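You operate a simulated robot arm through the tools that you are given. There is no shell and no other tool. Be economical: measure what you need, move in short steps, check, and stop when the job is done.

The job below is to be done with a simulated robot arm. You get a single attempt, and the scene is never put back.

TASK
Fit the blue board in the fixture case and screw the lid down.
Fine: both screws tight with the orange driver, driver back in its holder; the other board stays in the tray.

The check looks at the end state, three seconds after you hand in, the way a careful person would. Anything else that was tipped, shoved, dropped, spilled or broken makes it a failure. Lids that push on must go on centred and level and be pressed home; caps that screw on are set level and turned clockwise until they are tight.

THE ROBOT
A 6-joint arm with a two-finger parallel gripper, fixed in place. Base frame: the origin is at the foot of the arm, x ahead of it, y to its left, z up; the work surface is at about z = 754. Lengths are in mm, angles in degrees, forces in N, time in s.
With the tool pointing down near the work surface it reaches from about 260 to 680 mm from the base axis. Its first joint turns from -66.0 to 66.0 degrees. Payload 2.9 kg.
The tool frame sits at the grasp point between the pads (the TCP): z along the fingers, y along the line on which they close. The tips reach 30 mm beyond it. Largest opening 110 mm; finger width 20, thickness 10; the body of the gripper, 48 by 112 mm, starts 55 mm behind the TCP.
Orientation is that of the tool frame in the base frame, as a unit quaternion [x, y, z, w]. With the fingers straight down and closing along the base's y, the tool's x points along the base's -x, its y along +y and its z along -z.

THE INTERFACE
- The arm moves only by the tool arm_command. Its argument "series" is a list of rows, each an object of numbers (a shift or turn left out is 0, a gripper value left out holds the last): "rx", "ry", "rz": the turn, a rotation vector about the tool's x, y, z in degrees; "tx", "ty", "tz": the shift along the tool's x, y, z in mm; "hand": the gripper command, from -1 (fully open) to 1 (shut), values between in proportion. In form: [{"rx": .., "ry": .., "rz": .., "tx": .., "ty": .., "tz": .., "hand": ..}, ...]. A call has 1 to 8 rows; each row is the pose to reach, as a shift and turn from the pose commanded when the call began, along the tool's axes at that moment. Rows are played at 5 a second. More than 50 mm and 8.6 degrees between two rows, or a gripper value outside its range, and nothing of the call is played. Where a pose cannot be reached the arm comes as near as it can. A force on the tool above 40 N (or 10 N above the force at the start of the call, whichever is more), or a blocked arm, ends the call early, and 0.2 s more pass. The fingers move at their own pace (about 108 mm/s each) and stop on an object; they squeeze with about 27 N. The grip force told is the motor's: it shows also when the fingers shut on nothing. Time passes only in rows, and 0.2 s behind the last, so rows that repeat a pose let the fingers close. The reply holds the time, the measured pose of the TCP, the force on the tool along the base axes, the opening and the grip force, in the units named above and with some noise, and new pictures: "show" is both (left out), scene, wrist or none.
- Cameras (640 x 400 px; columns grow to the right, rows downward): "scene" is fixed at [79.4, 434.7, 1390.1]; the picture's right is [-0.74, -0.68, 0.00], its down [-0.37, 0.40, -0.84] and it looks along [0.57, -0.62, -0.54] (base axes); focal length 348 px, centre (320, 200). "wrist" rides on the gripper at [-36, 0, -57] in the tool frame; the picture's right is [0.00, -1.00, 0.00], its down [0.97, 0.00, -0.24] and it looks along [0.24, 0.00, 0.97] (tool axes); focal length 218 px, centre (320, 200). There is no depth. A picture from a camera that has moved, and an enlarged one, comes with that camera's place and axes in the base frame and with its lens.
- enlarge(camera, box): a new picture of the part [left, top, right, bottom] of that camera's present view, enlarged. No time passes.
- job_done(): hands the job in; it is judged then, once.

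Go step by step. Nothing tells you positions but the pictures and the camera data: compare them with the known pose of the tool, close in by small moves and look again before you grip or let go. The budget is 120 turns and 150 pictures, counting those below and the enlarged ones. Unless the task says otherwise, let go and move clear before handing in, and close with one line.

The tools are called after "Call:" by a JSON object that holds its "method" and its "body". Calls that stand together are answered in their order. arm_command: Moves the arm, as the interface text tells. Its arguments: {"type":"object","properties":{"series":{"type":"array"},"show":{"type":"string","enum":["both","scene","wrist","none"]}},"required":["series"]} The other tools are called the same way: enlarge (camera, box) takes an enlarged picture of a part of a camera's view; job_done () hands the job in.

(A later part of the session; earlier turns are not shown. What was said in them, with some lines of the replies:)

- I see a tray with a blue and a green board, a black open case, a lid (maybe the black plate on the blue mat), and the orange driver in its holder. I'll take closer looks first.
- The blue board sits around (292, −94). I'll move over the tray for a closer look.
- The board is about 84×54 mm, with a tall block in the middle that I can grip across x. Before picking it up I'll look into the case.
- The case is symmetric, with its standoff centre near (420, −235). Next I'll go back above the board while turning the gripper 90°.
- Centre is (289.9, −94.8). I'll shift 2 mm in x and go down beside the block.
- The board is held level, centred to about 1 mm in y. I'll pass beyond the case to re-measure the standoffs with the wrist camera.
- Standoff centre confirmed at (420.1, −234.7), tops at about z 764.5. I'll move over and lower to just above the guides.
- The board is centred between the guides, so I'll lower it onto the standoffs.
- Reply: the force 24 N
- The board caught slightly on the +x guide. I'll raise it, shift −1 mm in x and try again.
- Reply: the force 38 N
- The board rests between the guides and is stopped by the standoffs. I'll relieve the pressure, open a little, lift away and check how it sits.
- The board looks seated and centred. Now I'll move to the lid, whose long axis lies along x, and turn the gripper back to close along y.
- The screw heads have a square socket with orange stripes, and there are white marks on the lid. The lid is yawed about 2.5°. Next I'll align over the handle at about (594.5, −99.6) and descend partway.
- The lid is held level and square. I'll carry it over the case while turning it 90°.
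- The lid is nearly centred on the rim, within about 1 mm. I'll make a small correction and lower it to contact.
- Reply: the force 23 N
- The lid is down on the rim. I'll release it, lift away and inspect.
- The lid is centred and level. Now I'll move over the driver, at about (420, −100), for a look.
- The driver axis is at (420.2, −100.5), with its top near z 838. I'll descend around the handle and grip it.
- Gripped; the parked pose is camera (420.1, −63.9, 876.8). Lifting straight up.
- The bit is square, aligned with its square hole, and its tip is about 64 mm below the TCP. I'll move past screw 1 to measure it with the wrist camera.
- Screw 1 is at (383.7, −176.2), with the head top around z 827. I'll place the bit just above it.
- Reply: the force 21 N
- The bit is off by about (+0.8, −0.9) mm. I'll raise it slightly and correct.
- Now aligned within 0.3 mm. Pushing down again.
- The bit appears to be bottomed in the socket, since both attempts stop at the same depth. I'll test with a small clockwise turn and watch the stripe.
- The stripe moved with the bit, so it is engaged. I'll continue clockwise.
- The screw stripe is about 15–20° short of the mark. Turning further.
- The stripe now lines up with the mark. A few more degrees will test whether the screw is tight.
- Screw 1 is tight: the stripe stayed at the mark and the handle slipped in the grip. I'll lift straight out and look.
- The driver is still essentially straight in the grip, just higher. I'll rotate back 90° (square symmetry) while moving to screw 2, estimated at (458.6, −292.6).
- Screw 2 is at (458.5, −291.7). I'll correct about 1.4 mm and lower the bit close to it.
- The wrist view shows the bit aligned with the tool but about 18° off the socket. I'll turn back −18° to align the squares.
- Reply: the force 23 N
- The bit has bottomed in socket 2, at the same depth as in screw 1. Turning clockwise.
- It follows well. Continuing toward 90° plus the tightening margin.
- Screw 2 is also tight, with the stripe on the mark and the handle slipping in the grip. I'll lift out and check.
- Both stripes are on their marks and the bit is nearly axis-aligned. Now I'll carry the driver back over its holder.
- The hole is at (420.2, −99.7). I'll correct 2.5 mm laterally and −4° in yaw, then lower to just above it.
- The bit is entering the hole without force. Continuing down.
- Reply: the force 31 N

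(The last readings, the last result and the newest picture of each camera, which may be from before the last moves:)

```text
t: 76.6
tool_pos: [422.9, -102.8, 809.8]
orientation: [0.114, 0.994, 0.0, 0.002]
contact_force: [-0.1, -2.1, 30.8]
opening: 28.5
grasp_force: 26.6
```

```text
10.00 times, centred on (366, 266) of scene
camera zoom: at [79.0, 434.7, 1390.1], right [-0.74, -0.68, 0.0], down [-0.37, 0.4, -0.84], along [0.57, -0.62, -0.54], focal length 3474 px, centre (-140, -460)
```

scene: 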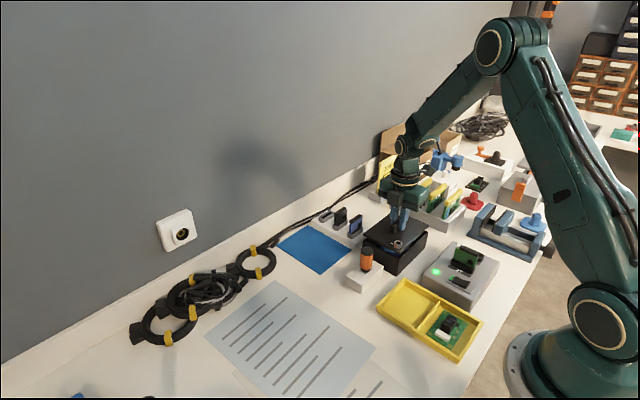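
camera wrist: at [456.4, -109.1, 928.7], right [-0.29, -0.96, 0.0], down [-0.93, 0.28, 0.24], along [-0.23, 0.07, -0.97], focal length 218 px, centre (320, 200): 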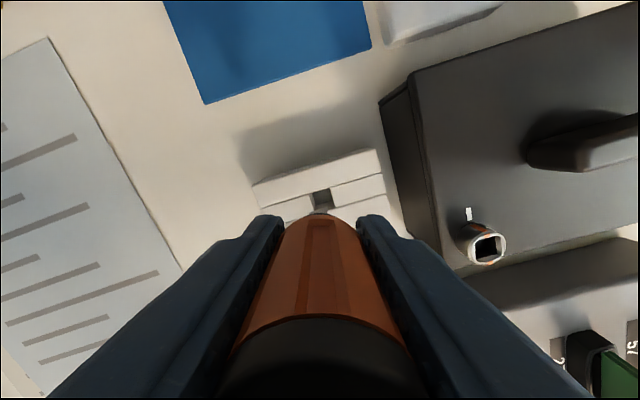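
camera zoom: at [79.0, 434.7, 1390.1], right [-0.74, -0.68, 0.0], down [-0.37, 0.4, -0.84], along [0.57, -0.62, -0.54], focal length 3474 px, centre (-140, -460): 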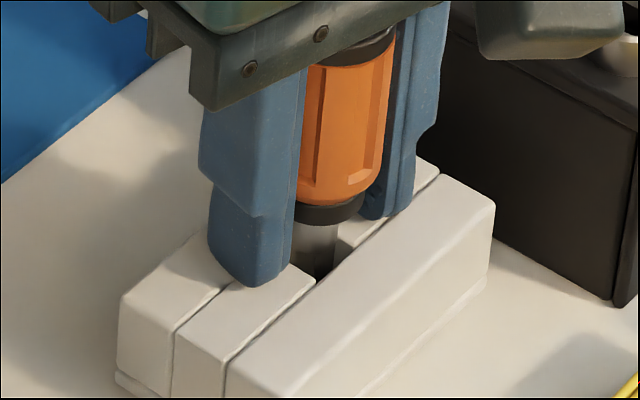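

The fingertips have met the holder top with the bit well inside the hole. I'll ease up 1 mm and release gently so the driver settles.

Call:
{"method": "arm_command", "body": {"series": [{"tz": -3}, {"tz": -3, "hand": 0.45}, {"tz": -3, "hand": 0.35}, {"tz": -3, "hand": 0.3}, {"tz": -3, "hand": 0.3}], "show": "wrist"}}

Call:
{"method": "enlarge", "body": {"camera": "scene", "box": [336, 226, 392, 286]}}

```text
t: 77.8
tool_pos: [421.7, -102.7, 812.0]
orientation: [0.113, 0.994, 0.0, 0.0]
contact_force: [0.7, -0.5, 0.2]
opening: 38.3
grasp_force: 0.1
camera wrist: at [456.8, -110.3, 868.9], right [-0.22, -0.97, 0.0], down [-0.95, 0.22, 0.24], along [-0.23, 0.05, -0.97], focal length 218 px, centre (320, 200)
```

wrist: 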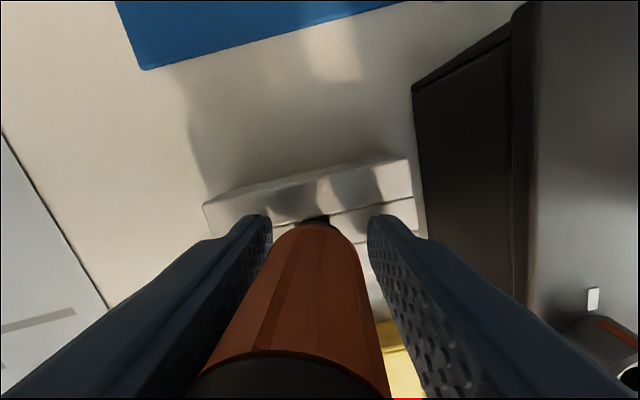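

```text
6.67 times, centred on (364, 256) of scene
camera zoom: at [79.4, 434.7, 1390.1], right [-0.74, -0.68, 0.0], down [-0.37, 0.4, -0.84], along [0.57, -0.62, -0.54], focal length 2316 px, centre (27, -173)
```

zoom: 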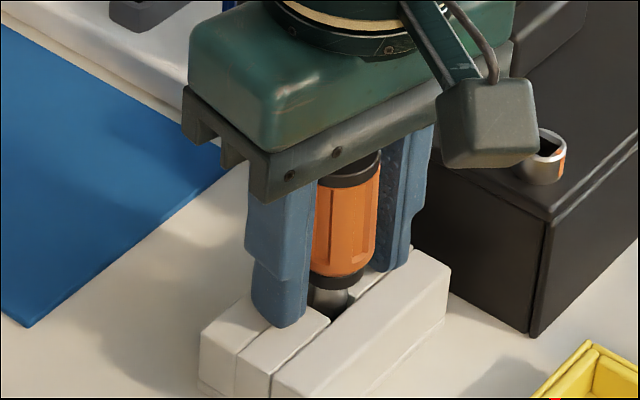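

The driver stands in the hole but isn't fully down yet. I'll regrip it about 14 mm higher and seat it.

Call:
{"method": "arm_command", "body": {"series": [{"tz": -7}, {"tz": -14}, {"tz": -14, "hand": 0.4}, {"tz": -14, "hand": 0.5}, {"tz": -14, "hand": 1}, {"tz": -14, "hand": 1}], "show": "wrist"}}

Call:
{"method": "enlarge", "body": {"camera": "scene", "box": [336, 226, 392, 286]}}

Call:
{"method": "enlarge", "body": {"camera": "wrist", "box": [220, 140, 420, 290]}}

```text
t: 79.2
tool_pos: [421.3, -101.6, 826.1]
orientation: [0.112, 0.994, 0.0, 0.0]
contact_force: [-0.3, 4.6, 2.0]
opening: 28.5
grasp_force: 27.1
camera wrist: at [456.7, -109.5, 882.5], right [-0.22, -0.97, 0.0], down [-0.95, 0.22, 0.24], along [-0.23, 0.05, -0.97], focal length 218 px, centre (320, 200)
```

wrist: 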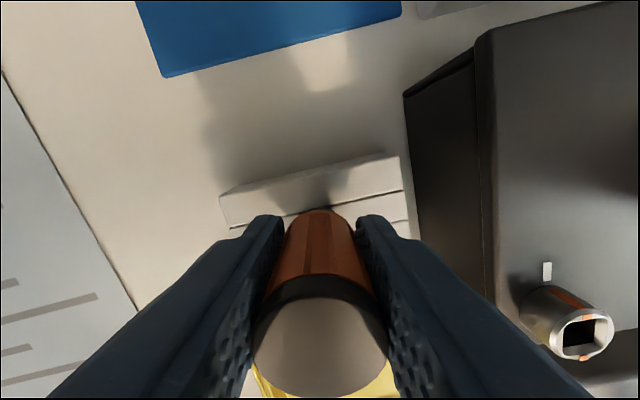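

```text
6.67 times, centred on (364, 256) of scene
camera zoom: at [79.4, 434.8, 1390.1], right [-0.74, -0.68, 0.0], down [-0.37, 0.4, -0.84], along [0.57, -0.62, -0.54], focal length 2316 px, centre (27, -173)
```

zoom: 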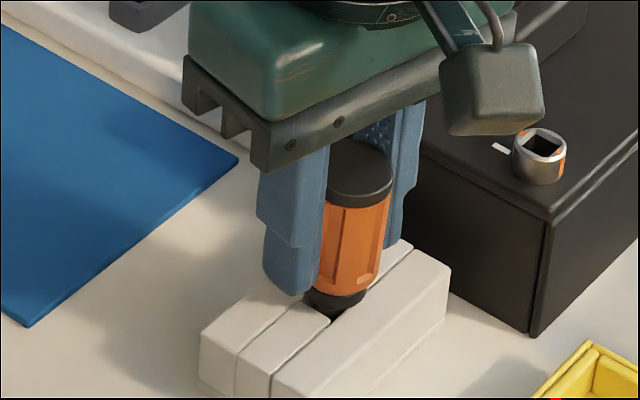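

```text
2.67 times, centred on (320, 215) of wrist
camera zoom: at [456.7, -109.5, 882.5], right [-0.22, -0.97, 0.0], down [-0.95, 0.22, 0.24], along [-0.23, 0.05, -0.97], focal length 582 px, centre (320, 160)
```

zoom: 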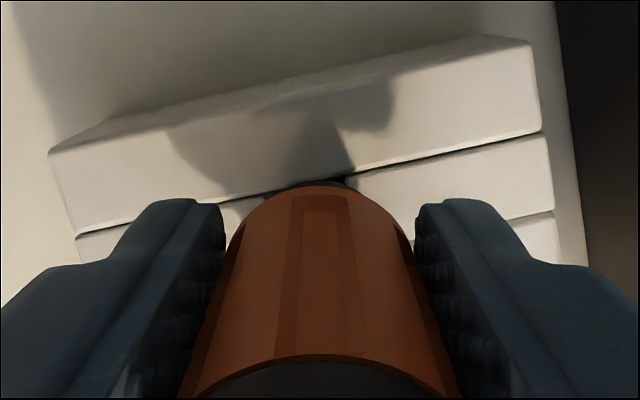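

Call:
{"method": "arm_command", "body": {"series": [{"tz": 1.5}, {"tz": 3}, {"tz": 3}], "show": "none"}}

Call:
{"method": "arm_command", "body": {"series": [{"tz": -2, "hand": 0.4}, {"tz": -2, "hand": 0.2}, {"tz": -2, "hand": 0}, {"tz": -30, "hand": 0}, {"tz": -70, "hand": 0}, {"tz": -115, "hand": 0}, {"tz": -150, "hand": 0}, {"tz": -150, "hand": 0}], "show": "both"}}

Call:
{"method": "enlarge", "body": {"camera": "scene", "box": [336, 230, 400, 300]}}

Call:
{"method": "enlarge", "body": {"camera": "scene", "box": [350, 200, 470, 350]}}

```text
t: 80.0
tool_pos: [420.9, -102.1, 823.9]
orientation: [0.114, 0.994, 0.0, 0.002]
contact_force: [1.0, 4.8, 23.2]
opening: 28.8
grasp_force: 26.8
```

```text
t: 81.8
tool_pos: [419.5, -103.7, 971.0]
orientation: [0.114, 0.994, 0.0, 0.0]
contact_force: [0.3, 0.2, -1.1]
opening: 55.1
grasp_force: 0.1
camera wrist: at [454.9, -110.8, 1028.3], right [-0.22, -0.97, 0.0], down [-0.95, 0.22, 0.24], along [-0.23, 0.05, -0.97], focal length 218 px, centre (320, 200)
```

scene: 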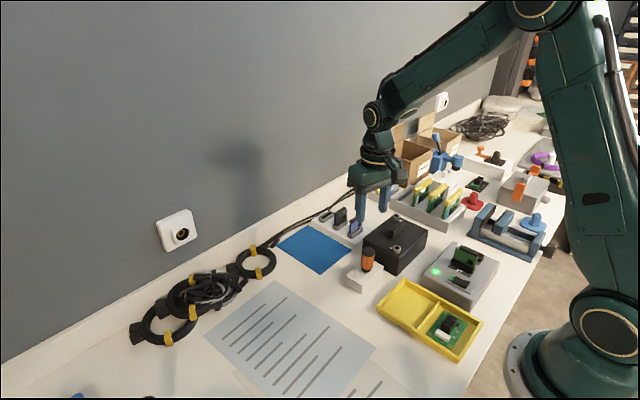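
wrist: 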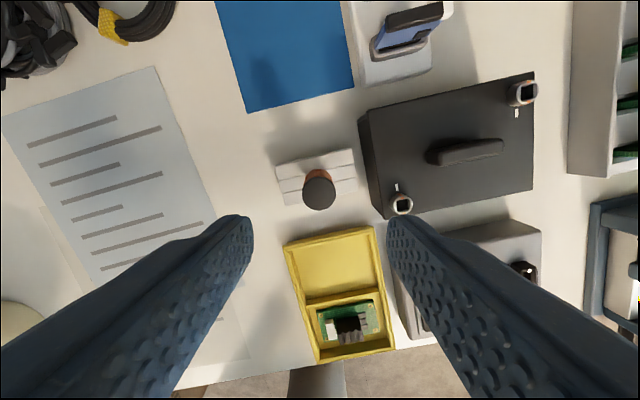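

```text
5.71 times, centred on (368, 265) of scene
camera zoom: at [79.4, 434.7, 1390.1], right [-0.74, -0.68, 0.0], down [-0.37, 0.4, -0.84], along [0.57, -0.62, -0.54], focal length 1985 px, centre (46, -171)
```

zoom: 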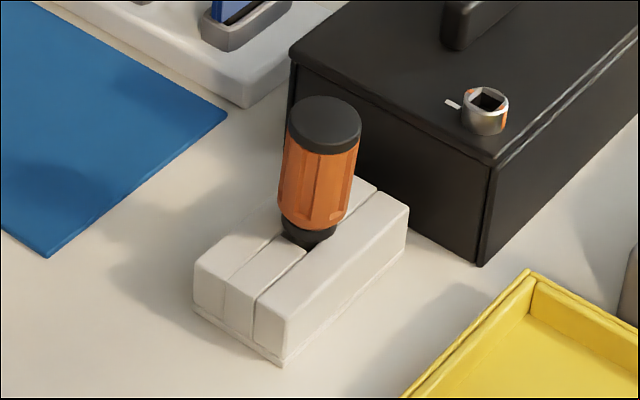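

```text
2.67 times, centred on (410, 275) of scene
camera zoom: at [79.4, 434.7, 1390.1], right [-0.74, -0.68, 0.0], down [-0.37, 0.4, -0.84], along [0.57, -0.62, -0.54], focal length 926 px, centre (80, 0)
```

zoom: 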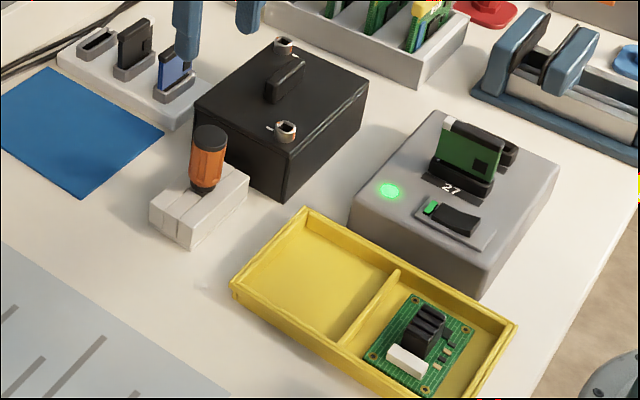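

The driver is back in its hole but leans slightly. I'll measure the lean and the screw marks.

Call:
{"method": "enlarge", "body": {"camera": "wrist", "box": [265, 140, 365, 215]}}

Call:
{"method": "enlarge", "body": {"camera": "wrist", "box": [350, 60, 550, 230]}}

```text
refused: no pictures are left
```

```text
refused: no pictures are left
```

The picture budget is used up, so this rests on the last views. The lid sat flat with both stripes on their marks. The driver was bottomed in its holder with a slight lean of about 3°, and the green board was still in the tray. The gripper is open and well clear, so I'm handing in.

Call:
{"method": "job_done", "body": {}}

```text
The job is handed in.
```

The blue board is in the case, the lid is on with both screws tight, and the green board is untouched in the tray. The orange driver is back in its holder but leans about 3°; I left it, as I had no pictures left to guide a correction.
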